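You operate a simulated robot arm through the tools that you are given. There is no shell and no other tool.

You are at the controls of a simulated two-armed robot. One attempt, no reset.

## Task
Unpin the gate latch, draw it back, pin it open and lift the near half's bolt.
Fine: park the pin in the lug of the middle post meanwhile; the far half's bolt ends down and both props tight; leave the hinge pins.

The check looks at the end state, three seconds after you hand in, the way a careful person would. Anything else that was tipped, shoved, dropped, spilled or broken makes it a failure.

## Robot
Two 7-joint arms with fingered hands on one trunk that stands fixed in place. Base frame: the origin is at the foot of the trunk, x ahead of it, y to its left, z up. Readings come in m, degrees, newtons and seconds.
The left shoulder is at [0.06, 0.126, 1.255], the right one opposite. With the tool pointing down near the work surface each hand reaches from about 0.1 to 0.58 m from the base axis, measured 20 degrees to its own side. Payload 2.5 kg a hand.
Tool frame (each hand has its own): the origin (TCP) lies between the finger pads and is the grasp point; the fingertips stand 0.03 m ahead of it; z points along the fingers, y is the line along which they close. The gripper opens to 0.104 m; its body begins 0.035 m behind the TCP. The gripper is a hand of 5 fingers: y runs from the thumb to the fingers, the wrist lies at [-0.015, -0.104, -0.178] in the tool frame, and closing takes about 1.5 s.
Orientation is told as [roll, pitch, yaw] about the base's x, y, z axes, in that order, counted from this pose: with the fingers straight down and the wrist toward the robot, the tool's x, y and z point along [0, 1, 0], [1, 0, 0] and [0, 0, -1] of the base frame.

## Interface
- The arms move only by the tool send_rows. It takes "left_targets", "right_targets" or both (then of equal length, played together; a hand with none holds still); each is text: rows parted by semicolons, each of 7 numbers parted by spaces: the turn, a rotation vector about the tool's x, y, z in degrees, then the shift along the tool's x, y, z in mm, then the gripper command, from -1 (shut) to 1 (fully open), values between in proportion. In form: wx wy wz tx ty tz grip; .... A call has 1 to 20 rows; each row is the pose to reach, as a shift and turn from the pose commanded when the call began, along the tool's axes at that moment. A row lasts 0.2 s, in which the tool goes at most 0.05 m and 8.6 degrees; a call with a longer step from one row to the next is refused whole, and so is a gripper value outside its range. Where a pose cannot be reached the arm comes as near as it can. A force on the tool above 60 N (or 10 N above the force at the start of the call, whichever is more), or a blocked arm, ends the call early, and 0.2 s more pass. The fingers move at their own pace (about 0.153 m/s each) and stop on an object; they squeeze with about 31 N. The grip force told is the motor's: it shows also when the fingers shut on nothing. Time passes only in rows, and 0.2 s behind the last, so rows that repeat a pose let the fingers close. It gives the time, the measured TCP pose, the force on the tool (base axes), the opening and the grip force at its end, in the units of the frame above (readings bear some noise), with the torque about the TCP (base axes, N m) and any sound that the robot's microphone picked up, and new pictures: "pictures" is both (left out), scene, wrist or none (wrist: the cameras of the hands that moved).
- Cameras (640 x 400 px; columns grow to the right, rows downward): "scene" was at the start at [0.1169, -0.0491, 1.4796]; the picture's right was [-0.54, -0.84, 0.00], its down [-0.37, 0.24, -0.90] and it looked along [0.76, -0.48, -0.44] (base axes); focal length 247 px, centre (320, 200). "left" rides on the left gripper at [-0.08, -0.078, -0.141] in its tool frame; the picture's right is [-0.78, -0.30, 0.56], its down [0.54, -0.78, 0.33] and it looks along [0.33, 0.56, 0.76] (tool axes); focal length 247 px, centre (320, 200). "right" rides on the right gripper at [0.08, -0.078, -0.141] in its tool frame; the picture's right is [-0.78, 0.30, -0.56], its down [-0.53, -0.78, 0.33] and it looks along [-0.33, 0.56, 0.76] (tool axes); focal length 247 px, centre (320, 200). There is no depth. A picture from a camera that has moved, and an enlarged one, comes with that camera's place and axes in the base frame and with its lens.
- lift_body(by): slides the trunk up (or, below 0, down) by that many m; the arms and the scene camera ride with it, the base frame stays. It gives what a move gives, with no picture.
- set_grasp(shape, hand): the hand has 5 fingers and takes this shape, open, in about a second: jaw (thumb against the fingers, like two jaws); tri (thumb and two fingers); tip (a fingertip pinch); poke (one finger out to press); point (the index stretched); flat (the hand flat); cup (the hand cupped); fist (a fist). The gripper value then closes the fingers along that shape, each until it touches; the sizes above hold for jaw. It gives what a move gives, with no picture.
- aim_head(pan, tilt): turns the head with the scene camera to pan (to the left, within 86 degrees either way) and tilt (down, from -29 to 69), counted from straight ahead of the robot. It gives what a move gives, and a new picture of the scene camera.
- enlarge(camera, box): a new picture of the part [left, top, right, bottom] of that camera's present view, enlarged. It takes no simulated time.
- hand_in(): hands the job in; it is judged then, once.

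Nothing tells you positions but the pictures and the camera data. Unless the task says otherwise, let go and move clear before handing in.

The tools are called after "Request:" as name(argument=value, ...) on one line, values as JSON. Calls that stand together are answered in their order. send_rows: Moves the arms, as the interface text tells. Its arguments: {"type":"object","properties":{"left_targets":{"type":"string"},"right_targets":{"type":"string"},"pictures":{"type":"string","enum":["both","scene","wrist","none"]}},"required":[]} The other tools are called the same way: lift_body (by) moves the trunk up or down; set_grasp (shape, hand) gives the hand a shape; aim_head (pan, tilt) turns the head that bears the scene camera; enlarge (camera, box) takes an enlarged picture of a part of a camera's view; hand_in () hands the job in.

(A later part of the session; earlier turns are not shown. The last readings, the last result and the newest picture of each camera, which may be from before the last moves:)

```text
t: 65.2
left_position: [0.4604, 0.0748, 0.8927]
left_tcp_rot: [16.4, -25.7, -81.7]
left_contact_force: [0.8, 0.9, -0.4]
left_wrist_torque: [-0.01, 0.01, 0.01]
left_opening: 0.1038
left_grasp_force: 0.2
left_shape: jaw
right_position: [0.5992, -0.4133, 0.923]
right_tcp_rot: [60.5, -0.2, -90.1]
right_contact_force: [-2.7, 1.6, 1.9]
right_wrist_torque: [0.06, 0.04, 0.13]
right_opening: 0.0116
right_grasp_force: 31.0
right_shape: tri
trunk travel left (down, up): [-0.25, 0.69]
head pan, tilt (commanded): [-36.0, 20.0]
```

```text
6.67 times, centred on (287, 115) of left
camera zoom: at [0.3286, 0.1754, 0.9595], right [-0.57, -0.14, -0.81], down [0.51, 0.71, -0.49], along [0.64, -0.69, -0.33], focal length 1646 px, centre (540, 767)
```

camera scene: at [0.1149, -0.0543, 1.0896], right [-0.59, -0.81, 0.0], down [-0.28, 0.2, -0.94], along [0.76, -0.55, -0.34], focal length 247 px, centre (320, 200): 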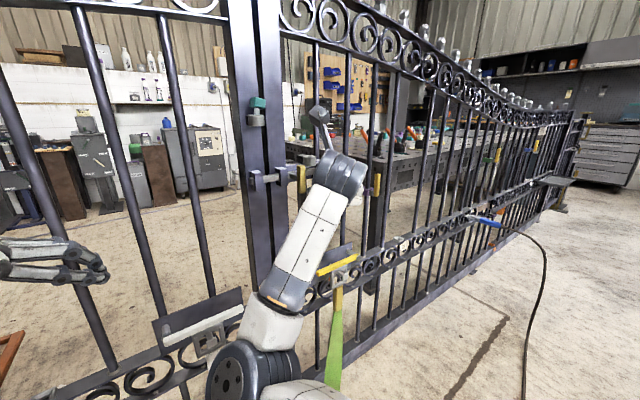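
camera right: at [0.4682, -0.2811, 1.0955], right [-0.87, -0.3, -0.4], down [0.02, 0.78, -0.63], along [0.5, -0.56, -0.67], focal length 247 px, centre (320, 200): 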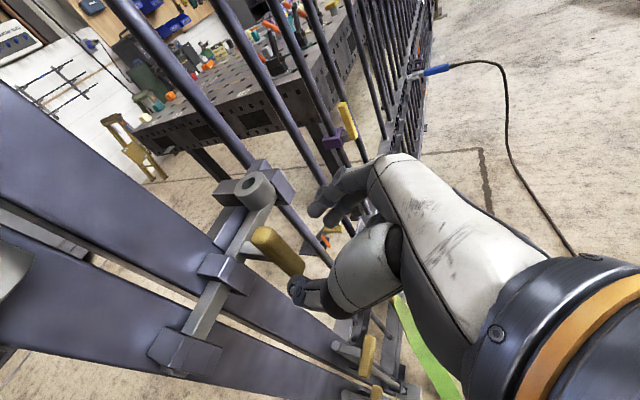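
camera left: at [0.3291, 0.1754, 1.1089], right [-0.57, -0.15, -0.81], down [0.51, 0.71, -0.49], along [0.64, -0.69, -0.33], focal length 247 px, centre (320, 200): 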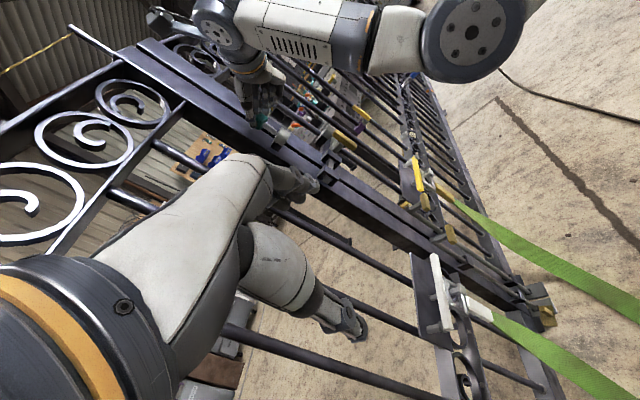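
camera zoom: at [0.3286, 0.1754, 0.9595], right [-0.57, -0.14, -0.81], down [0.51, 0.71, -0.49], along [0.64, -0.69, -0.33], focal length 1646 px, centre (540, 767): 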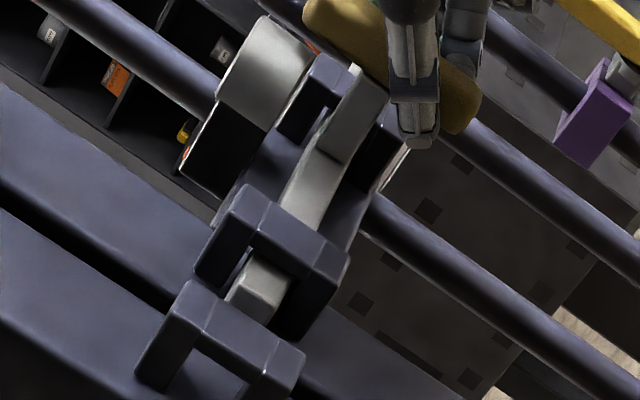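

Request:
send_rows(right_targets="0 0 0 0 1.5 0 -1; 0 0 0 0 3 0 -1; 0 0 0 0 4.5 0 -1; 0 0 0 0 4.5 0 -1", pictures="none")

Request:
enlarge(camera="left", box=[255, 85, 319, 145])

Request:
enlarge(camera="scene", box=[240, 140, 340, 220])

```text
t: 66.2
left_position: [0.4596, 0.0736, 0.8915]
left_tcp_rot: [16.5, -25.8, -81.8]
left_contact_force: [0.8, 0.3, 0.0]
left_wrist_torque: [-0.02, -0.02, 0.01]
left_opening: 0.1039
left_grasp_force: 0.1
left_shape: jaw
right_position: [0.5979, -0.4174, 0.923]
right_tcp_rot: [60.2, 0.1, -90.0]
right_contact_force: [0.0, -0.7, 1.5]
right_wrist_torque: [0.03, 0.09, 0.09]
right_opening: 0.0117
right_grasp_force: 30.8
right_shape: tri
trunk travel left (down, up): [-0.25, 0.69]
head pan, tilt (commanded): [-36.0, 20.0]
```

```text
6.67 times, centred on (287, 115) of left
camera zoom: at [0.3288, 0.1754, 0.9594], right [-0.57, -0.14, -0.81], down [0.51, 0.71, -0.49], along [0.64, -0.69, -0.33], focal length 1646 px, centre (540, 767)
```

zoom: 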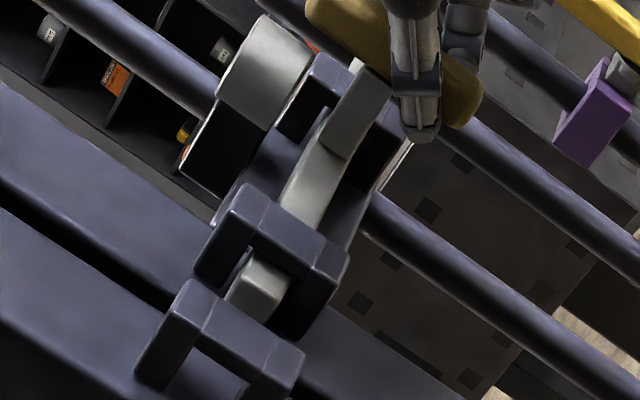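

```text
5.00 times, centred on (290, 180) of scene
camera zoom: at [0.1149, -0.0543, 1.0897], right [-0.59, -0.81, 0.0], down [-0.28, 0.2, -0.94], along [0.76, -0.55, -0.34], focal length 1235 px, centre (470, 300)
```

zoom: 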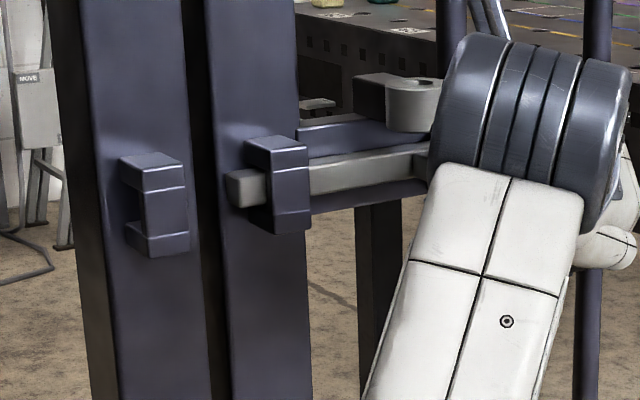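

The left keeper is empty now and the bar's end sits on the right stile. I feel for the end stop in small steps.

Request:
send_rows(right_targets="0 0 0 0 1.5 0 -1; 0 0 0 0 3 0 -1; 0 0 0 0 4.5 0 -1; 0 0 0 0 4.5 0 -1", pictures="none")

Request:
enlarge(camera="scene", box=[240, 140, 340, 220])

Request:
enlarge(camera="right", box=[210, 150, 370, 310])

```text
t: 67.2
left_position: [0.4608, 0.0745, 0.8916]
left_tcp_rot: [16.4, -25.7, -81.7]
left_contact_force: [0.2, -0.1, -0.5]
left_wrist_torque: [0.0, 0.01, -0.01]
left_opening: 0.1037
left_grasp_force: 0.0
left_shape: jaw
right_position: [0.5991, -0.4205, 0.9231]
right_tcp_rot: [60.2, 0.0, -89.9]
right_contact_force: [-3.3, 8.4, -0.5]
right_wrist_torque: [0.13, 0.1, 0.24]
right_opening: 0.0117
right_grasp_force: 30.6
right_shape: tri
trunk travel left (down, up): [-0.25, 0.69]
head pan, tilt (commanded): [-36.0, 20.0]
```

```text
5.00 times, centred on (290, 180) of scene
camera zoom: at [0.1148, -0.0538, 1.0897], right [-0.59, -0.81, 0.0], down [-0.28, 0.2, -0.94], along [0.76, -0.55, -0.34], focal length 1235 px, centre (470, 300)
```

zoom: 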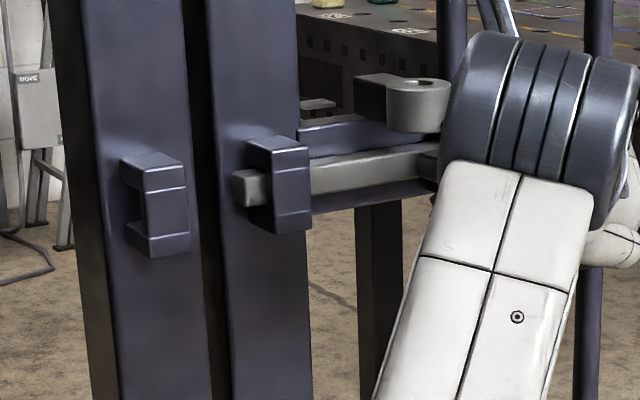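

```text
2.50 times, centred on (290, 230) of right
camera zoom: at [0.5171, -0.3425, 1.0621], right [-0.87, -0.3, -0.4], down [0.02, 0.78, -0.63], along [0.5, -0.55, -0.67], focal length 617 px, centre (395, 125)
```

zoom: 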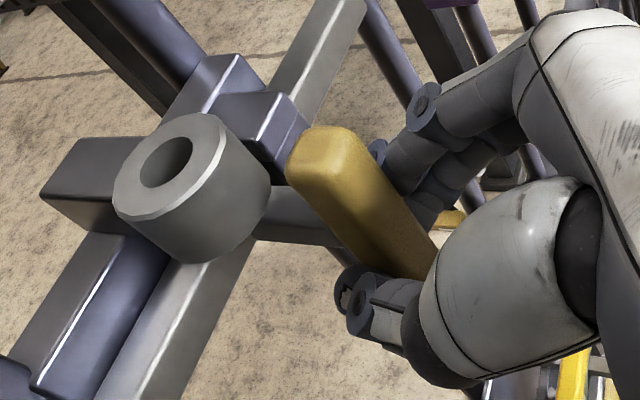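

Request:
send_rows(right_targets="0 0 0 0 1 0 -1; 0 0 0 0 2 0 -1; 0 0 0 0 2 0 -1; 0 0 0 0 2 0 -1", pictures="none")

Request:
enlarge(camera="scene", box=[240, 140, 340, 220])

```text
t: 68.2
left_position: [0.4603, 0.0744, 0.8915]
left_tcp_rot: [16.3, -25.7, -81.6]
left_contact_force: [0.2, 0.4, -0.6]
left_wrist_torque: [0.02, 0.0, -0.02]
left_opening: 0.1035
left_grasp_force: 0.0
left_shape: jaw
right_position: [0.5998, -0.4227, 0.923]
right_tcp_rot: [60.1, 0.0, -89.8]
right_contact_force: [-1.8, 15.2, -3.8]
right_wrist_torque: [0.22, 0.12, 0.41]
right_opening: 0.0123
right_grasp_force: 31.7
right_shape: tri
trunk travel left (down, up): [-0.25, 0.69]
head pan, tilt (commanded): [-36.0, 20.0]
```

```text
5.00 times, centred on (290, 180) of scene
camera zoom: at [0.1151, -0.0533, 1.0897], right [-0.59, -0.81, 0.0], down [-0.28, 0.2, -0.94], along [0.76, -0.55, -0.34], focal length 1235 px, centre (470, 300)
```

zoom: 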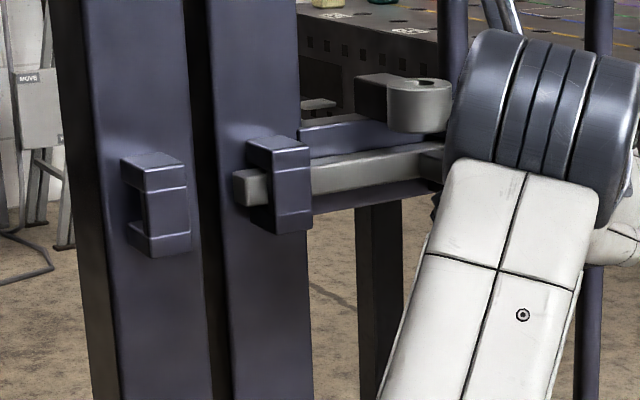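

The bar is at its end stop, with force rising and the end no longer moving. I relax the push, open the hand and back away.

Request:
send_rows(right_targets="0 0 0 0 -1.5 0 -1; 0 0 0 0 -2.5 0 -1; 0 0 0 0 -2.5 0 -0.6; 0 0 0 0 -2.5 0 -0.2; 0 0 0 0 -2.5 0 0; 0 0 0 0 -2.5 0 0", pictures="none")

Request:
enlarge(camera="scene", box=[240, 140, 340, 220])

Request:
enlarge(camera="right", box=[210, 150, 370, 310])

```text
t: 69.6
left_position: [0.4609, 0.0751, 0.892]
left_tcp_rot: [16.4, -25.7, -81.6]
left_contact_force: [-0.3, 0.0, -0.2]
left_wrist_torque: [-0.02, -0.02, 0.0]
left_opening: 0.1039
left_grasp_force: 0.1
left_shape: jaw
right_position: [0.5985, -0.4217, 0.9228]
right_tcp_rot: [60.3, 0.0, -90.0]
right_contact_force: [-0.3, -0.2, 0.0]
right_wrist_torque: [0.01, 0.02, -0.04]
right_opening: 0.0516
right_grasp_force: 0.0
right_shape: tri
trunk travel left (down, up): [-0.25, 0.69]
head pan, tilt (commanded): [-36.0, 20.0]
```

```text
5.00 times, centred on (290, 180) of scene
camera zoom: at [0.1149, -0.0543, 1.0897], right [-0.59, -0.81, 0.0], down [-0.28, 0.2, -0.94], along [0.76, -0.55, -0.34], focal length 1235 px, centre (470, 300)
```

zoom: 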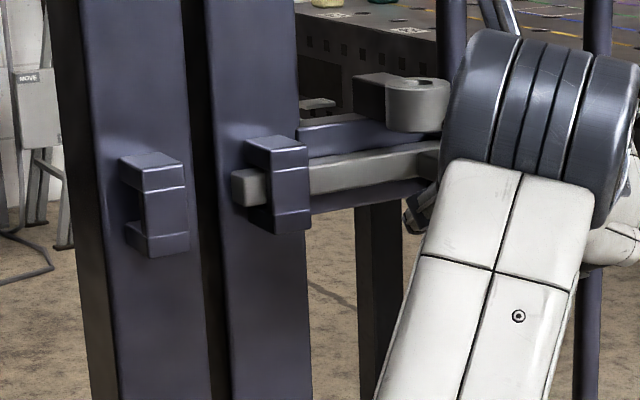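

```text
2.50 times, centred on (290, 230) of right
camera zoom: at [0.5167, -0.3434, 1.0625], right [-0.87, -0.3, -0.4], down [0.02, 0.78, -0.63], along [0.5, -0.56, -0.67], focal length 617 px, centre (395, 125)
```

zoom: 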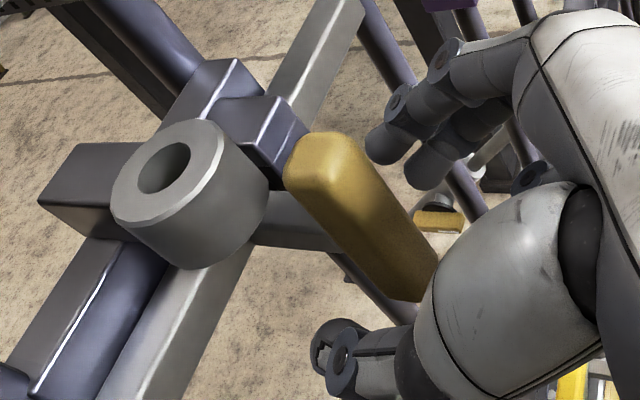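

The bar stays drawn back. I withdraw the hand along its fingers, then raise the trunk again to fetch the pin.

Request:
send_rows(right_targets="0 0 0 0 0 -15 0; 0 0 0 0 0 -35 0; 0 0 0 0 0 -60 0; 0 0 0 0 0 -85 0.3; 0 0 0 0 0 -100 0.3; 0 0 0 0 0 -100 0.3", pictures="none")

Request:
lift_body(by=0.15)

Request:
aim_head(pan=-36, tilt=25)

Request:
enlarge(camera="scene", box=[230, 130, 350, 230])

Request:
enlarge(camera="left", box=[240, 90, 368, 170])

```text
t: 71.0
left_position: [0.4607, 0.0741, 0.8915]
left_tcp_rot: [16.5, -25.7, -81.7]
left_contact_force: [1.3, -0.1, 0.3]
left_wrist_torque: [-0.02, 0.0, 0.01]
left_opening: 0.1038
left_grasp_force: 0.1
left_shape: jaw
right_position: [0.5123, -0.4205, 0.9743]
right_tcp_rot: [60.3, 0.1, -89.9]
right_contact_force: [-0.6, 0.5, -0.6]
right_wrist_torque: [0.02, 0.01, 0.0]
right_opening: 0.0674
right_grasp_force: 0.0
right_shape: tri
trunk travel left (down, up): [-0.25, 0.69]
head pan, tilt (commanded): [-36.0, 20.0]
```

```text
t: 72.8
left_position: [0.4609, 0.0739, 1.0414]
left_tcp_rot: [16.4, -25.8, -81.6]
left_contact_force: [-0.2, -0.1, -0.7]
left_wrist_torque: [0.03, 0.0, -0.02]
left_opening: 0.1036
left_grasp_force: 0.1
left_shape: jaw
right_position: [0.5118, -0.4215, 1.1235]
right_tcp_rot: [60.3, -0.1, -89.9]
right_contact_force: [1.0, -0.6, 0.0]
right_wrist_torque: [0.02, -0.02, 0.02]
right_opening: 0.0671
right_grasp_force: 0.1
right_shape: tri
trunk travel left (down, up): [-0.4, 0.54]
head pan, tilt (commanded): [-36.0, 20.0]
```

```text
t: 73.4
left_position: [0.46, 0.075, 1.0405]
left_tcp_rot: [16.4, -25.7, -81.7]
left_contact_force: [0.1, -0.4, -0.5]
left_wrist_torque: [-0.02, -0.01, -0.01]
left_opening: 0.1039
left_grasp_force: 0.0
left_shape: jaw
right_position: [0.5113, -0.4214, 1.1241]
right_tcp_rot: [60.2, 0.0, -89.9]
right_contact_force: [0.1, 0.3, 0.7]
right_wrist_torque: [0.04, -0.01, 0.01]
right_opening: 0.0672
right_grasp_force: 0.0
right_shape: tri
trunk travel left (down, up): [-0.4, 0.54]
head pan, tilt (commanded): [-36.0, 25.0]
camera scene: at [0.1141, -0.0538, 1.2316], right [-0.59, -0.81, 0.0], down [-0.34, 0.25, -0.91], along [0.73, -0.53, -0.42], focal length 247 px, centre (320, 200)
```

scene: 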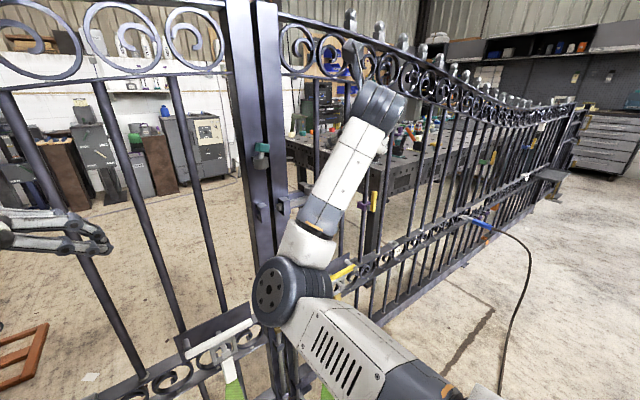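

```text
4.00 times, centred on (290, 180) of scene
camera zoom: at [0.1141, -0.0538, 1.2316], right [-0.59, -0.81, 0.0], down [-0.34, 0.25, -0.91], along [0.73, -0.53, -0.42], focal length 988 px, centre (440, 280)
```

zoom: 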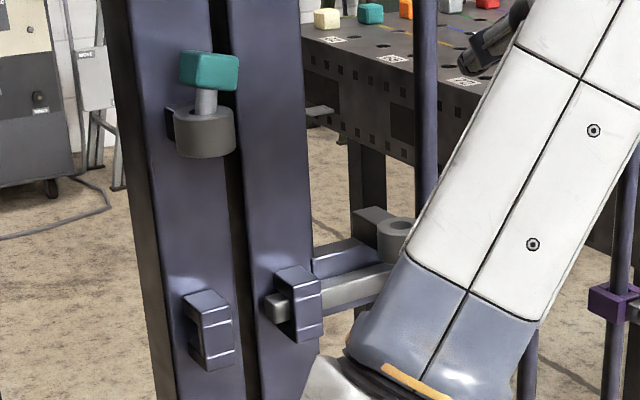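

```text
5.00 times, centred on (304, 130) of left
camera zoom: at [0.3288, 0.1753, 1.1094], right [-0.57, -0.14, -0.81], down [0.51, 0.71, -0.49], along [0.64, -0.69, -0.33], focal length 1235 px, centre (400, 550)
```

zoom: 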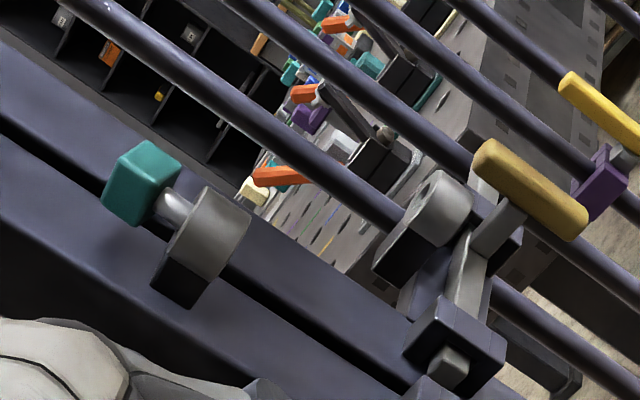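

The pin stands safely in the middle lug and the bar stays back. To learn the exact offset between the two lugs, I'll view each ring from the same relative hand pose, starting with the latch ring.

Request:
send_rows(right_targets="0 0 0 -9 -4 14 0.3; 0 0 0 -18 -7 28 0.3; 0 0 0 -27 -11 43 0.3; 0 0 0 -35.9 -14.4 57.7 0.3; 0 0 0 -35.9 -14.4 57.7 0.3; 0 0 0 -35.9 -14.4 57.7 0.3", pictures="none")

Request:
enlarge(camera="right", box=[240, 240, 320, 300])

```text
t: 74.8
left_position: [0.4601, 0.074, 1.0428]
left_tcp_rot: [16.4, -25.7, -81.7]
left_contact_force: [0.4, -0.6, 0.0]
left_wrist_torque: [0.01, -0.01, 0.0]
left_opening: 0.1039
left_grasp_force: 0.0
left_shape: jaw
right_position: [0.5449, -0.4059, 1.0653]
right_tcp_rot: [60.2, -0.1, -89.9]
right_contact_force: [-0.7, 0.3, 0.4]
right_wrist_torque: [-0.02, -0.01, -0.02]
right_opening: 0.0672
right_grasp_force: 0.1
right_shape: tri
trunk travel left (down, up): [-0.4, 0.54]
head pan, tilt (commanded): [-36.0, 25.0]
```

```text
6.67 times, centred on (280, 270) of right
camera zoom: at [0.4632, -0.3276, 1.2045], right [-0.87, -0.3, -0.4], down [0.02, 0.78, -0.63], along [0.5, -0.56, -0.67], focal length 1646 px, centre (587, -267)
```

zoom: 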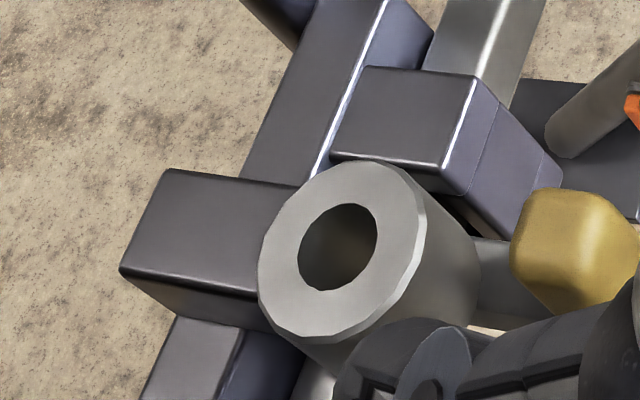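

Request:
enlarge(camera="right", box=[271, 258, 303, 278])

Request:
send_rows(right_targets="0 0 0 17.4 -27 -10 0.3; 0 0 0 34.7 -54 -20 0.3; 0 0 0 52 -81 -30 0.3; 0 0 0 69.5 -108 -40 0.3; 0 0 0 85.9 -134 -51.3 0.3; 0 0 0 85.9 -134 -51.3 0.3; 0 0 0 85.9 -134 -51.3 0.3", pictures="none")

Request:
enlarge(camera="right", box=[240, 240, 320, 300])

```text
16.00 times, centred on (287, 268) of right
camera zoom: at [0.4632, -0.3276, 1.2045], right [-0.87, -0.3, -0.4], down [0.02, 0.78, -0.63], along [0.5, -0.56, -0.67], focal length 3952 px, centre (848, -888)
```

zoom: 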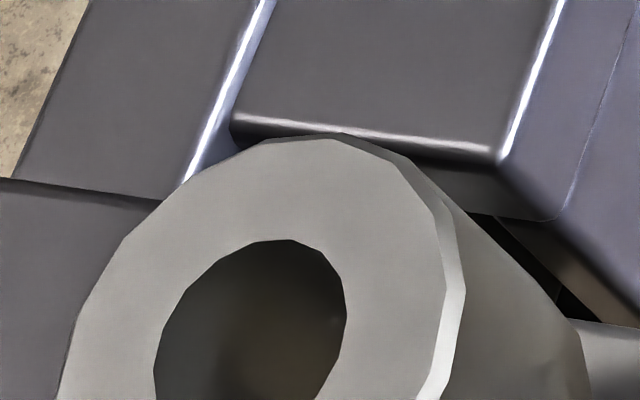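

```text
t: 76.4
left_position: [0.4622, 0.0751, 1.0414]
left_tcp_rot: [16.4, -25.7, -81.7]
left_contact_force: [-0.5, 0.2, 0.4]
left_wrist_torque: [0.0, -0.02, -0.01]
left_opening: 0.1037
left_grasp_force: 0.1
left_shape: jaw
right_position: [0.5425, -0.2735, 1.162]
right_tcp_rot: [60.3, 0.0, -90.0]
right_contact_force: [0.2, 0.2, 0.2]
right_wrist_torque: [0.03, 0.02, 0.01]
right_opening: 0.0675
right_grasp_force: 0.1
right_shape: tri
trunk travel left (down, up): [-0.4, 0.54]
head pan, tilt (commanded): [-36.0, 25.0]
```

```text
6.67 times, centred on (280, 270) of right
camera zoom: at [0.4605, -0.1946, 1.3015], right [-0.87, -0.3, -0.4], down [0.02, 0.78, -0.63], along [0.5, -0.56, -0.67], focal length 1646 px, centre (587, -267)
```

zoom: 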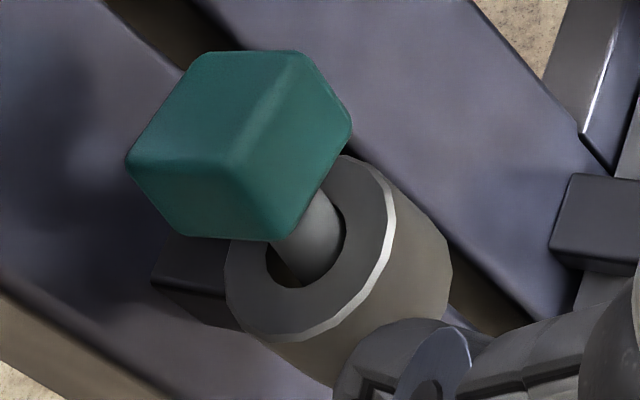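

From the two matched views the latch ring lies about (-1, -135.5, -101) mm from the middle lug. Now I re-grasp the pin at the same pose where I released it.

Request:
send_rows(right_targets="0 0 0 0.5 0 25 0.3; 0 0 0 1 0 50 0.3; 0 0 0 1.6 0 70 0.3; 0 0 0 1.6 0 85 0.3; 0 0 0 1.6 0 97 0.3; 0 0 0 1.6 0 97 0.3", pictures="none")

Request:
enlarge(camera="right", box=[250, 190, 378, 310])

Request:
enlarge(camera="left", box=[235, 90, 299, 140])

```text
t: 77.8
left_position: [0.4591, 0.0748, 1.0426]
left_tcp_rot: [16.4, -25.7, -81.7]
left_contact_force: [0.0, -0.5, -0.4]
left_wrist_torque: [-0.03, 0.02, 0.0]
left_opening: 0.104
left_grasp_force: 0.0
left_shape: jaw
right_position: [0.6294, -0.2724, 1.1183]
right_tcp_rot: [60.4, 0.0, -89.8]
right_contact_force: [-0.4, 0.3, -0.4]
right_wrist_torque: [0.08, 0.01, 0.0]
right_opening: 0.0674
right_grasp_force: 0.2
right_shape: tri
trunk travel left (down, up): [-0.4, 0.54]
head pan, tilt (commanded): [-36.0, 25.0]
```

```text
3.33 times, centred on (314, 250) of right
camera zoom: at [0.5466, -0.1938, 1.2565], right [-0.87, -0.3, -0.4], down [0.02, 0.78, -0.63], along [0.5, -0.56, -0.67], focal length 823 px, centre (340, 33)
```

zoom: 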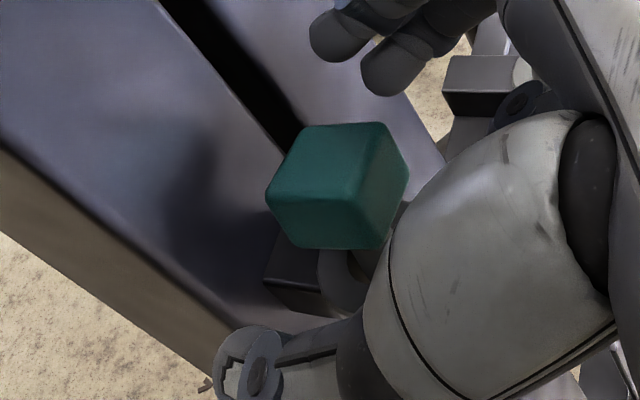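

```text
8.00 times, centred on (267, 115) of left
camera zoom: at [0.3288, 0.1753, 1.1093], right [-0.57, -0.14, -0.81], down [0.51, 0.71, -0.49], along [0.64, -0.69, -0.33], focal length 1976 px, centre (744, 880)
```

zoom: 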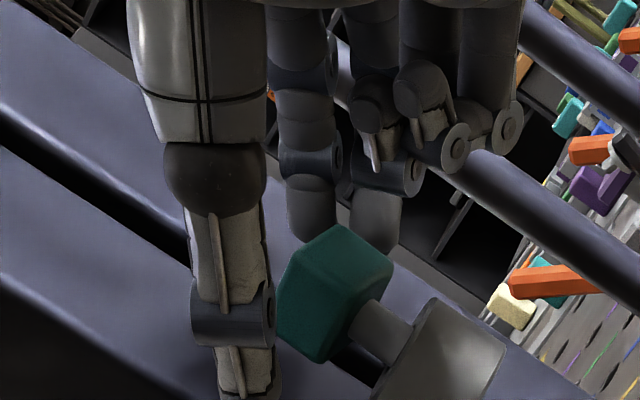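

Request:
send_rows(right_targets="0 0 0 -1.7 0 1 0.3; 0 0 0 -1.7 0 1 -0.3; 0 0 0 -1.7 0 1 -1; 0 0 0 -1.7 0 1 -1; 0 0 0 -1.7 0 1 -1; 0 0 0 -1.7 0 1 -1; 0 0 0 -1.7 0 1 -1; 0 0 0 -1.7 0 1 -1", pictures="none")

Request:
enlarge(camera="left", box=[235, 90, 299, 140])

Request:
enlarge(camera="right", box=[250, 190, 378, 310])

```text
t: 79.6
left_position: [0.4607, 0.0741, 1.0424]
left_tcp_rot: [16.4, -25.7, -81.6]
left_contact_force: [-0.1, -0.4, 0.2]
left_wrist_torque: [-0.02, -0.02, -0.02]
left_opening: 0.1041
left_grasp_force: 0.0
left_shape: jaw
right_position: [0.6284, -0.272, 1.1154]
right_tcp_rot: [60.5, 0.0, -90.0]
right_contact_force: [1.2, -1.6, 3.7]
right_wrist_torque: [-0.09, -0.12, -0.06]
right_opening: 0.019
right_grasp_force: 30.8
right_shape: tri
trunk travel left (down, up): [-0.4, 0.54]
head pan, tilt (commanded): [-36.0, 25.0]
```

```text
8.00 times, centred on (267, 115) of left
camera zoom: at [0.3287, 0.1752, 1.1095], right [-0.57, -0.14, -0.81], down [0.51, 0.71, -0.49], along [0.64, -0.69, -0.33], focal length 1976 px, centre (744, 880)
```

zoom: 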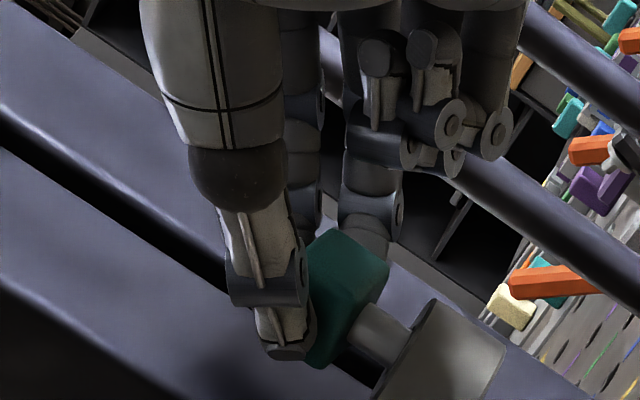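

```text
3.33 times, centred on (314, 250) of right
camera zoom: at [0.5457, -0.1939, 1.255], right [-0.87, -0.3, -0.4], down [0.02, 0.78, -0.63], along [0.5, -0.56, -0.67], focal length 823 px, centre (340, 33)
```

zoom: 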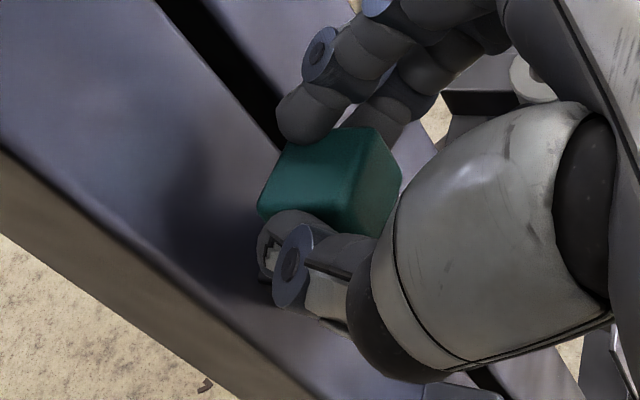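

Gripped again at the head. I lift it straight out 45 mm.

Request:
send_rows(right_targets="0 0 0 4.3 0 -2.5 -1; 0 0 0 8.7 0 -5 -1; 0 0 0 13 0 -7.4 -1; 0 0 0 19.5 0 -11.1 -1; 0 0 0 26 0 -14.9 -1; 0 0 0 32.6 0 -18.6 -1; 0 0 0 39.1 0 -22.3 -1; 0 0 0 39.1 0 -22.3 -1", pictures="none")

Request:
enlarge(camera="left", box=[225, 80, 289, 130])

```text
t: 81.4
left_position: [0.4604, 0.0745, 1.0414]
left_tcp_rot: [16.4, -25.7, -81.7]
left_contact_force: [0.1, 0.7, -0.8]
left_wrist_torque: [0.0, 0.02, 0.01]
left_opening: 0.1038
left_grasp_force: 0.1
left_shape: jaw
right_position: [0.6272, -0.2718, 1.1603]
right_tcp_rot: [60.3, 0.1, -89.9]
right_contact_force: [0.3, 0.3, -1.3]
right_wrist_torque: [-0.01, 0.04, 0.04]
right_opening: 0.019
right_grasp_force: 31.0
right_shape: tri
trunk travel left (down, up): [-0.4, 0.54]
head pan, tilt (commanded): [-36.0, 25.0]
```

```text
8.00 times, centred on (257, 105) of left
camera zoom: at [0.3289, 0.1752, 1.1093], right [-0.57, -0.14, -0.81], down [0.51, 0.71, -0.49], along [0.64, -0.69, -0.33], focal length 1976 px, centre (824, 960)
```

zoom: 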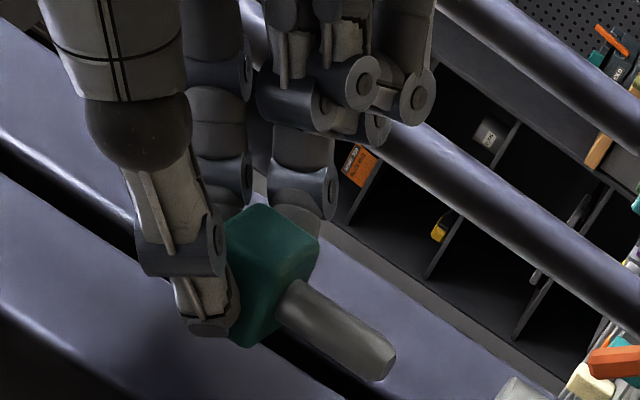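

The pin is free and nearly vertical in the grip. I carry it to the right at this height, then down to a hover about 15 mm above the latch ring.

Request:
send_rows(right_targets="0 0 0 0 20 0 -1; 0 0 0 0 40 0 -1; 0 0 0 0 60 0 -1; 0 0 0 0 80 0 -1; 0 0 0 0 100 0 -1; 0 0 0 0 120 0 -1; 0 0 0 0 134.6 0 -1; 0 0 0 -17 134.6 10 -1; 0 0 0 -34 134.6 20 -1; 0 0 0 -51 134.6 30 -1; 0 0 0 -68 134.6 40 -1; 0 0 0 -85 134.6 49 -1; 0 0 0 -95 134.6 54.5 -1; 0 0 0 -95 134.6 54.5 -1", pictures="scene")

Request:
enlarge(camera="left", box=[285, 95, 365, 155])

```text
t: 84.4
left_position: [0.4608, 0.074, 1.0405]
left_tcp_rot: [16.4, -25.6, -81.7]
left_contact_force: [-0.1, 0.5, -0.1]
left_wrist_torque: [0.03, -0.01, 0.02]
left_opening: 0.1039
left_grasp_force: 0.1
left_shape: jaw
right_position: [0.6279, -0.4067, 1.0499]
right_tcp_rot: [60.3, 0.0, -89.9]
right_contact_force: [-0.7, 0.6, -1.3]
right_wrist_torque: [0.01, 0.04, 0.0]
right_opening: 0.0191
right_grasp_force: 31.2
right_shape: tri
trunk travel left (down, up): [-0.4, 0.54]
head pan, tilt (commanded): [-36.0, 25.0]
camera scene: at [0.1143, -0.0538, 1.2316], right [-0.59, -0.81, 0.0], down [-0.34, 0.25, -0.91], along [0.73, -0.53, -0.42], focal length 247 px, centre (320, 200)
```

scene: 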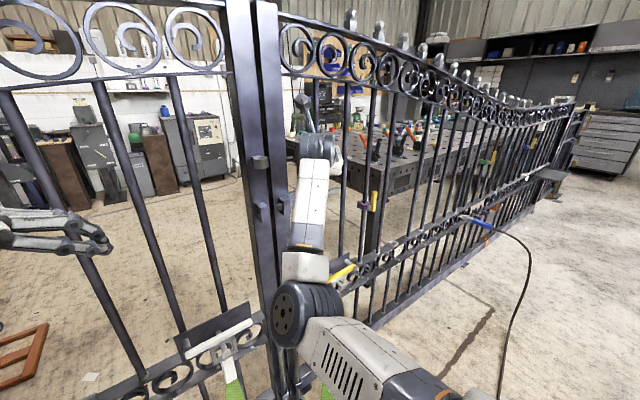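

```text
6.67 times, centred on (325, 125) of left
camera zoom: at [0.3289, 0.1752, 1.1093], right [-0.57, -0.14, -0.81], down [0.51, 0.71, -0.49], along [0.64, -0.69, -0.33], focal length 1646 px, centre (287, 700)
```

zoom: 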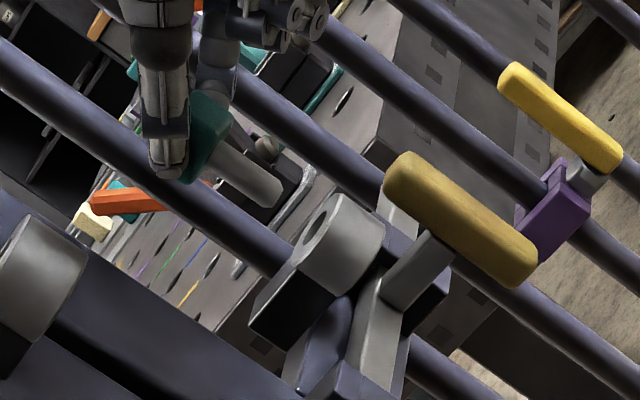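

Request:
enlarge(camera="left", box=[306, 113, 346, 138])

```text
16.00 times, centred on (326, 126) of left
camera zoom: at [0.3289, 0.1752, 1.1093], right [-0.57, -0.14, -0.81], down [0.51, 0.71, -0.49], along [0.64, -0.69, -0.33], focal length 3952 px, centre (224, 1392)
```

zoom: 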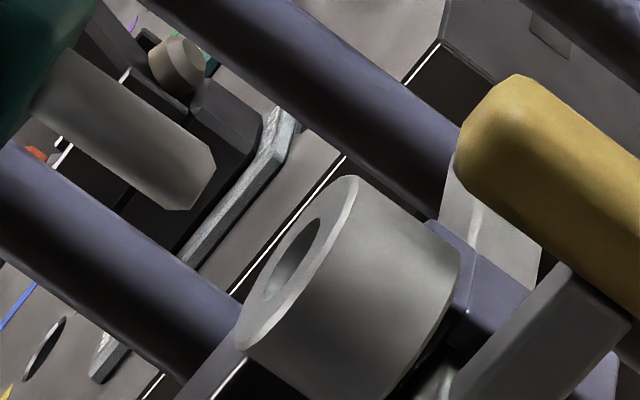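

From this low angle the tip is about 19 mm above the ring and 0.7 mm off sideways. I raise the left camera again for a steep second view to judge depth.

Request:
send_rows(left_targets="4.3 -2.5 0 5.5 10.5 -22 1; 8.7 -5.1 0 11 21 -44 1; 13 -7.6 0 16.4 31.7 -66 1; 17.3 -10.2 0 22 42 -88 1; 21.7 -12.7 0 27.3 53 -110 1; 26 -15.3 0 32.8 63.4 -132 1; 26 -15.3 0 32.8 63.4 -132 1", pictures="wrist")

```text
t: 86.0
left_position: [0.4533, 0.0752, 1.191]
left_tcp_rot: [0.2, 0.0, -78.1]
left_contact_force: [0.4, -0.5, -0.4]
left_wrist_torque: [0.02, -0.05, 0.02]
left_opening: 0.104
left_grasp_force: 0.0
left_shape: jaw
left hand out of reach, approached as far as the arm can: row 6
right_position: [0.6264, -0.4068, 1.0501]
right_tcp_rot: [60.3, 0.0, -89.9]
right_contact_force: [0.5, -0.1, -1.0]
right_wrist_torque: [-0.01, 0.02, 0.01]
right_opening: 0.0188
right_grasp_force: 30.8
right_shape: tri
trunk travel left (down, up): [-0.4, 0.54]
head pan, tilt (commanded): [-36.0, 25.0]
camera left: at [0.3597, 0.1347, 1.3322], right [-0.82, 0.13, -0.56], down [0.36, 0.87, -0.33], along [0.44, -0.47, -0.76], focal length 247 px, centre (320, 200)
```

left: 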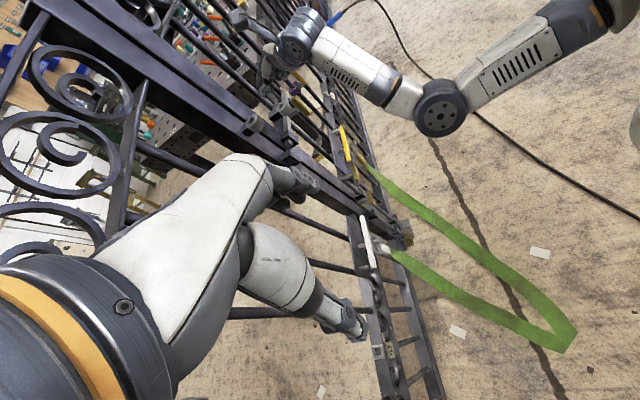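

Request:
enlarge(camera="left", box=[256, 85, 296, 110])

```text
16.00 times, centred on (276, 98) of left
camera zoom: at [0.3597, 0.1347, 1.3322], right [-0.82, 0.13, -0.56], down [0.36, 0.87, -0.33], along [0.44, -0.47, -0.76], focal length 3952 px, centre (1024, 1840)
```

zoom: 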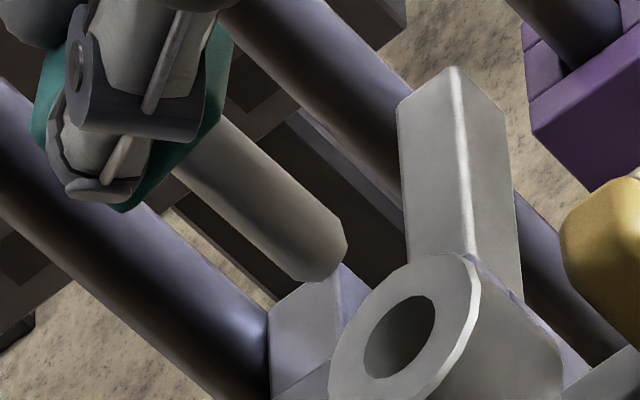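

Together the views put the pin about 1.5 mm short in x. I shift +1.5 mm and come down 17 mm, just above the ring.

Request:
send_rows(right_targets="0 0 0 0.7 0.2 1.3 -1; 0 0 0 -4.2 0.2 4.1 -1; 0 0 0 -9.1 0.2 6.9 -1; 0 0 0 -14.1 0.2 9.7 -1; 0 0 0 -14.1 0.2 9.7 -1; 0 0 0 -14.1 0.2 9.7 -1", pictures="none")

Request:
enlarge(camera="left", box=[256, 85, 296, 110])

```text
t: 87.4
left_position: [0.4543, 0.0752, 1.1912]
left_tcp_rot: [0.1, 0.0, -77.9]
left_contact_force: [1.0, -0.4, -0.3]
left_wrist_torque: [-0.01, 0.0, 0.01]
left_opening: 0.1038
left_grasp_force: 0.0
left_shape: jaw
right_position: [0.6299, -0.4067, 1.0327]
right_tcp_rot: [60.4, 0.0, -90.1]
right_contact_force: [-0.7, -0.7, -1.9]
right_wrist_torque: [0.01, 0.01, 0.0]
right_opening: 0.0195
right_grasp_force: 31.3
right_shape: tri
trunk travel left (down, up): [-0.4, 0.54]
head pan, tilt (commanded): [-36.0, 25.0]
```

```text
16.00 times, centred on (276, 98) of left
camera zoom: at [0.3608, 0.1355, 1.3316], right [-0.82, 0.13, -0.56], down [0.36, 0.87, -0.33], along [0.44, -0.47, -0.76], focal length 3952 px, centre (1024, 1840)
```

zoom: 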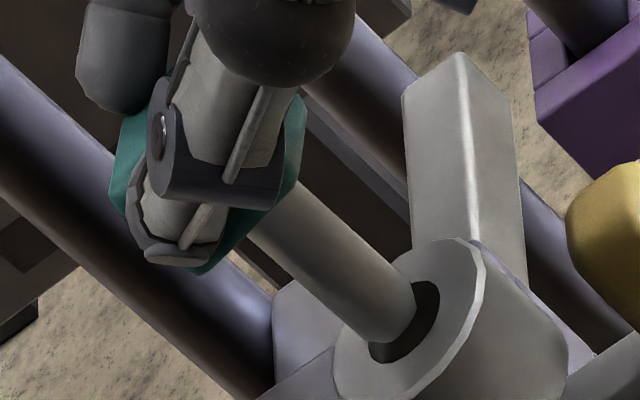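

The tip hangs over the hole. I lower in small steps with a slight trim and watch the force.

Request:
send_rows(right_targets="0 0 0 -0.9 0.6 0.5 -1; 0 0 0 -2.2 0.6 1.2 -1; 0 0 0 -3.5 0.6 2 -1; 0 0 0 -4.8 0.6 2.7 -1; 0 0 0 -4.8 0.6 2.7 -1", pictures="none")

Request:
enlarge(camera="left", box=[256, 85, 296, 110])

```text
t: 88.6
left_position: [0.4554, 0.0759, 1.1909]
left_tcp_rot: [0.0, 0.0, -77.9]
left_contact_force: [0.5, 0.2, 0.7]
left_wrist_torque: [-0.03, 0.0, 0.02]
left_opening: 0.1037
left_grasp_force: 0.1
left_shape: jaw
right_position: [0.6281, -0.4076, 1.0268]
right_tcp_rot: [60.4, 0.0, -90.0]
right_contact_force: [-1.1, 0.7, -1.5]
right_wrist_torque: [-0.02, -0.04, 0.02]
right_opening: 0.0192
right_grasp_force: 31.2
right_shape: tri
trunk travel left (down, up): [-0.4, 0.54]
head pan, tilt (commanded): [-36.0, 25.0]
```

```text
16.00 times, centred on (276, 98) of left
camera zoom: at [0.3608, 0.1354, 1.3316], right [-0.82, 0.13, -0.56], down [0.36, 0.87, -0.33], along [0.44, -0.47, -0.76], focal length 3952 px, centre (1024, 1840)
```

zoom: 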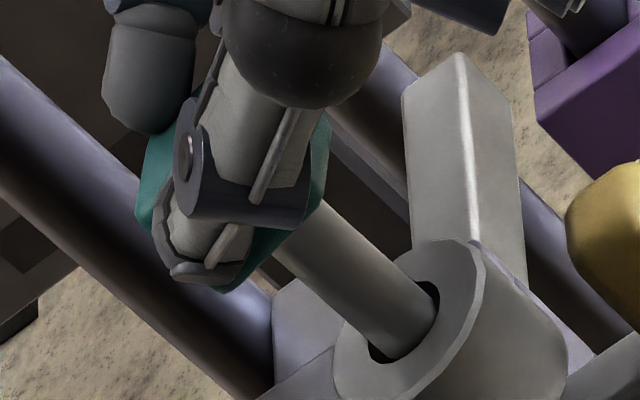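

No contact force and already below the rim height: the pin is entering. I continue down.

Request:
send_rows(right_targets="0 0 0 -1.7 0 1 -1; 0 0 0 -3.5 0 2 -1; 0 0 0 -5.2 0 3 -1; 0 0 0 -6.1 0 3.5 -1; 0 0 0 -6.1 0 3.5 -1", pictures="none")

Request:
enlarge(camera="left", box=[256, 85, 296, 110])

```text
t: 89.8
left_position: [0.4541, 0.0762, 1.1905]
left_tcp_rot: [0.0, 0.0, -77.8]
left_contact_force: [0.0, 0.0, 0.7]
left_wrist_torque: [0.03, -0.01, 0.0]
left_opening: 0.1035
left_grasp_force: 0.1
left_shape: jaw
right_position: [0.6298, -0.4085, 1.0221]
right_tcp_rot: [60.3, 0.1, -90.1]
right_contact_force: [0.0, -0.5, 0.1]
right_wrist_torque: [-0.04, 0.04, -0.01]
right_opening: 0.0193
right_grasp_force: 30.7
right_shape: tri
trunk travel left (down, up): [-0.4, 0.54]
head pan, tilt (commanded): [-36.0, 25.0]
```

```text
16.00 times, centred on (276, 98) of left
camera zoom: at [0.3607, 0.1354, 1.3316], right [-0.82, 0.13, -0.56], down [0.36, 0.87, -0.33], along [0.44, -0.47, -0.76], focal length 3952 px, centre (1024, 1840)
```

zoom: 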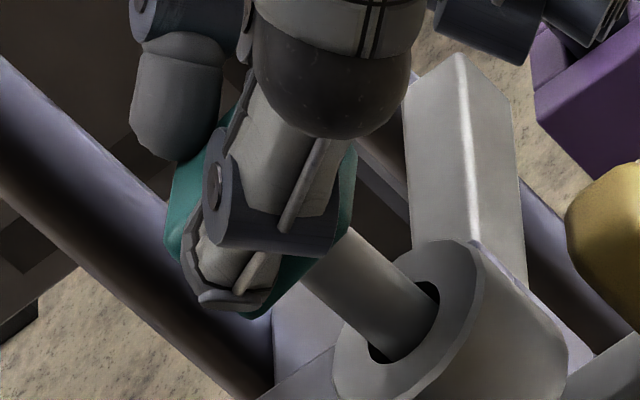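

Request:
send_rows(right_targets="0 0 0 -1.7 0 1 -1; 0 0 0 -3.5 0 2 -1; 0 0 0 -5.2 0 3 -1; 0 0 0 -5.2 0 3 -1", pictures="none")

Request:
enlarge(camera="left", box=[256, 85, 296, 110])

```text
t: 90.8
left_position: [0.4546, 0.0758, 1.1903]
left_tcp_rot: [0.1, 0.0, -77.9]
left_contact_force: [0.7, 0.0, 0.8]
left_wrist_torque: [-0.03, -0.01, -0.02]
left_opening: 0.1037
left_grasp_force: 0.0
left_shape: jaw
right_position: [0.6289, -0.4077, 1.0159]
right_tcp_rot: [60.3, 0.0, -89.8]
right_contact_force: [0.5, -0.3, -0.6]
right_wrist_torque: [0.02, 0.0, -0.01]
right_opening: 0.019
right_grasp_force: 31.4
right_shape: tri
trunk travel left (down, up): [-0.4, 0.54]
head pan, tilt (commanded): [-36.0, 25.0]
```

```text
16.00 times, centred on (276, 98) of left
camera zoom: at [0.3608, 0.1354, 1.3316], right [-0.82, 0.13, -0.56], down [0.36, 0.87, -0.33], along [0.44, -0.47, -0.76], focal length 3952 px, centre (1024, 1840)
```

zoom: 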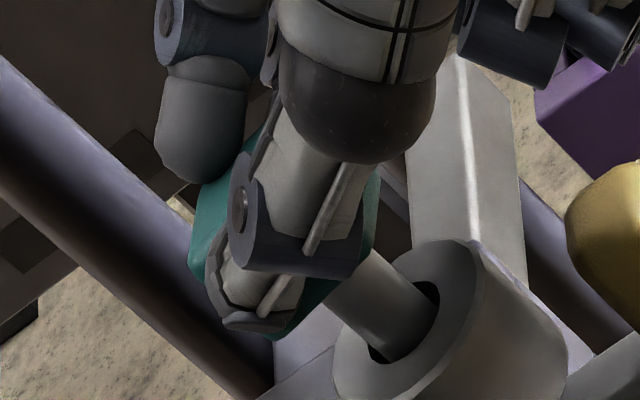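

Request:
send_rows(right_targets="0 0 0 -1.3 0 0.7 -1; 0 0 0 -2.6 0 1.5 -1; 0 0 0 -3.9 0 2.2 -1; 0 0 0 -3.9 0 2.2 -1", pictures="none")

Request:
enlarge(camera="left", box=[256, 85, 296, 110])

```text
t: 91.8
left_position: [0.4544, 0.0759, 1.192]
left_tcp_rot: [0.0, -0.1, -78.0]
left_contact_force: [-0.5, -0.6, -0.2]
left_wrist_torque: [-0.01, -0.01, -0.01]
left_opening: 0.104
left_grasp_force: 0.0
left_shape: jaw
right_position: [0.6288, -0.4079, 1.0132]
right_tcp_rot: [60.5, 0.0, -90.0]
right_contact_force: [0.6, -2.8, 5.2]
right_wrist_torque: [-0.11, -0.16, -0.04]
right_opening: 0.0191
right_grasp_force: 30.9
right_shape: tri
trunk travel left (down, up): [-0.4, 0.54]
head pan, tilt (commanded): [-36.0, 25.0]
```

```text
16.00 times, centred on (276, 98) of left
camera zoom: at [0.3601, 0.1356, 1.3319], right [-0.82, 0.13, -0.56], down [0.36, 0.87, -0.33], along [0.44, -0.47, -0.76], focal length 3952 px, centre (1024, 1840)
```

zoom: 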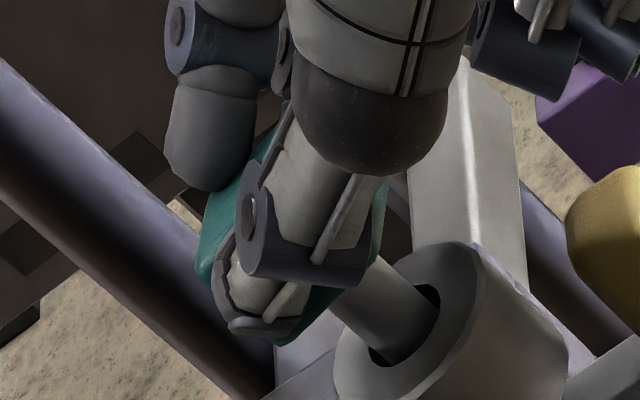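

A soft stop at 5 N, about the same seat height as at the start (1.014). I release the pin and back off to compare its height with the first picture.

Request:
send_rows(right_targets="0 0 0 0.9 0 -0.5 -1; 0 0 0 0.9 0 -0.5 -0.5; 0 0 0 0.9 0 -0.5 -0.3; 0 0 0 0.9 0 -0.5 0; 0 0 0 0.9 0 -0.5 0.3; 0 0 0 0.9 0 -0.5 0.3", pictures="none")

Request:
enlarge(camera="left", box=[256, 85, 296, 110])

Request:
send_rows(right_targets="0 0 0 0 0 -15 0.3; 0 0 0 0 0 -35 0.3; 0 0 0 0 20 -60 0.3; 0 0 0 0 45 -85 0.3; 0 0 0 0 70 -110 0.3; 0 0 0 0 100 -120 0.3; 0 0 0 0 100 -120 0.3", pictures="scene")

Request:
enlarge(camera="scene", box=[230, 140, 350, 230])

```text
t: 93.2
left_position: [0.4547, 0.0763, 1.1909]
left_tcp_rot: [0.0, 0.0, -77.9]
left_contact_force: [0.1, 0.2, 0.7]
left_wrist_torque: [0.02, -0.01, 0.02]
left_opening: 0.1039
left_grasp_force: 0.1
left_shape: jaw
right_position: [0.6303, -0.4081, 1.0131]
right_tcp_rot: [60.4, 0.0, -89.8]
right_contact_force: [0.8, 0.1, -0.2]
right_wrist_torque: [-0.03, 0.01, 0.03]
right_opening: 0.067
right_grasp_force: 0.0
right_shape: tri
trunk travel left (down, up): [-0.4, 0.54]
head pan, tilt (commanded): [-36.0, 25.0]
```

```text
16.00 times, centred on (276, 98) of left
camera zoom: at [0.3606, 0.1355, 1.3316], right [-0.82, 0.13, -0.56], down [0.36, 0.87, -0.33], along [0.44, -0.47, -0.76], focal length 3952 px, centre (1024, 1840)
```

zoom: 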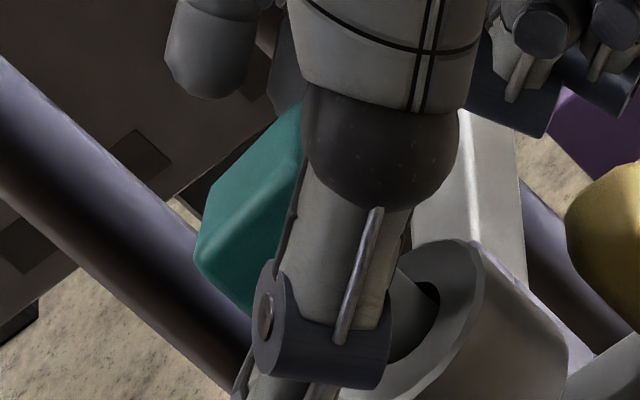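

```text
t: 94.8
left_position: [0.4551, 0.0761, 1.1901]
left_tcp_rot: [0.0, 0.0, -77.8]
left_contact_force: [0.4, 0.5, 0.1]
left_wrist_torque: [0.01, -0.02, 0.0]
left_opening: 0.1037
left_grasp_force: 0.0
left_shape: jaw
right_position: [0.5259, -0.5083, 1.0718]
right_tcp_rot: [60.2, 0.0, -89.9]
right_contact_force: [1.0, -0.1, 0.1]
right_wrist_torque: [0.02, -0.02, -0.02]
right_opening: 0.0673
right_grasp_force: 0.0
right_shape: tri
trunk travel left (down, up): [-0.4, 0.54]
head pan, tilt (commanded): [-36.0, 25.0]
camera scene: at [0.1141, -0.0539, 1.2316], right [-0.59, -0.81, 0.0], down [-0.34, 0.25, -0.91], along [0.73, -0.53, -0.42], focal length 247 px, centre (320, 200)
```

scene: 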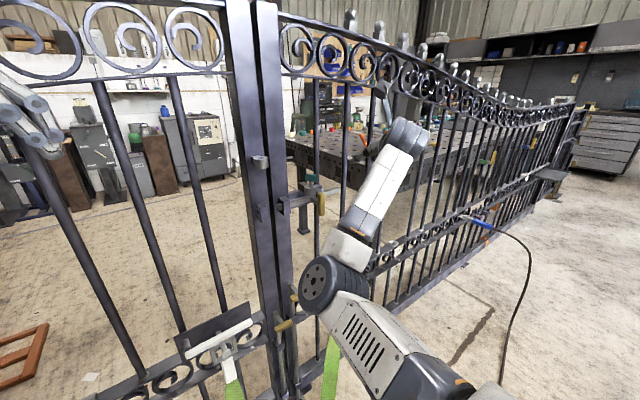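

```text
4.44 times, centred on (290, 185) of scene
camera zoom: at [0.1141, -0.0539, 1.2316], right [-0.59, -0.81, 0.0], down [-0.34, 0.25, -0.91], along [0.73, -0.53, -0.42], focal length 1098 px, centre (453, 267)
```

zoom: 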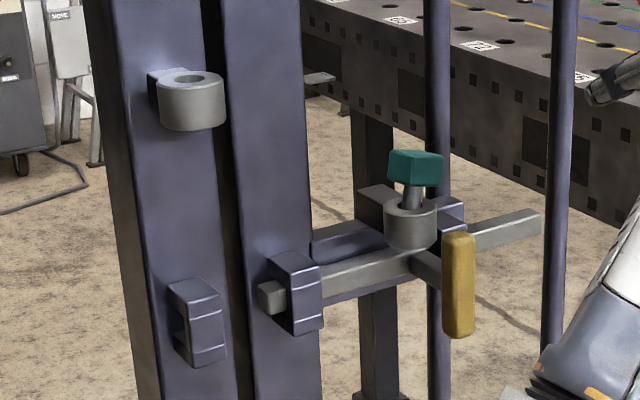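

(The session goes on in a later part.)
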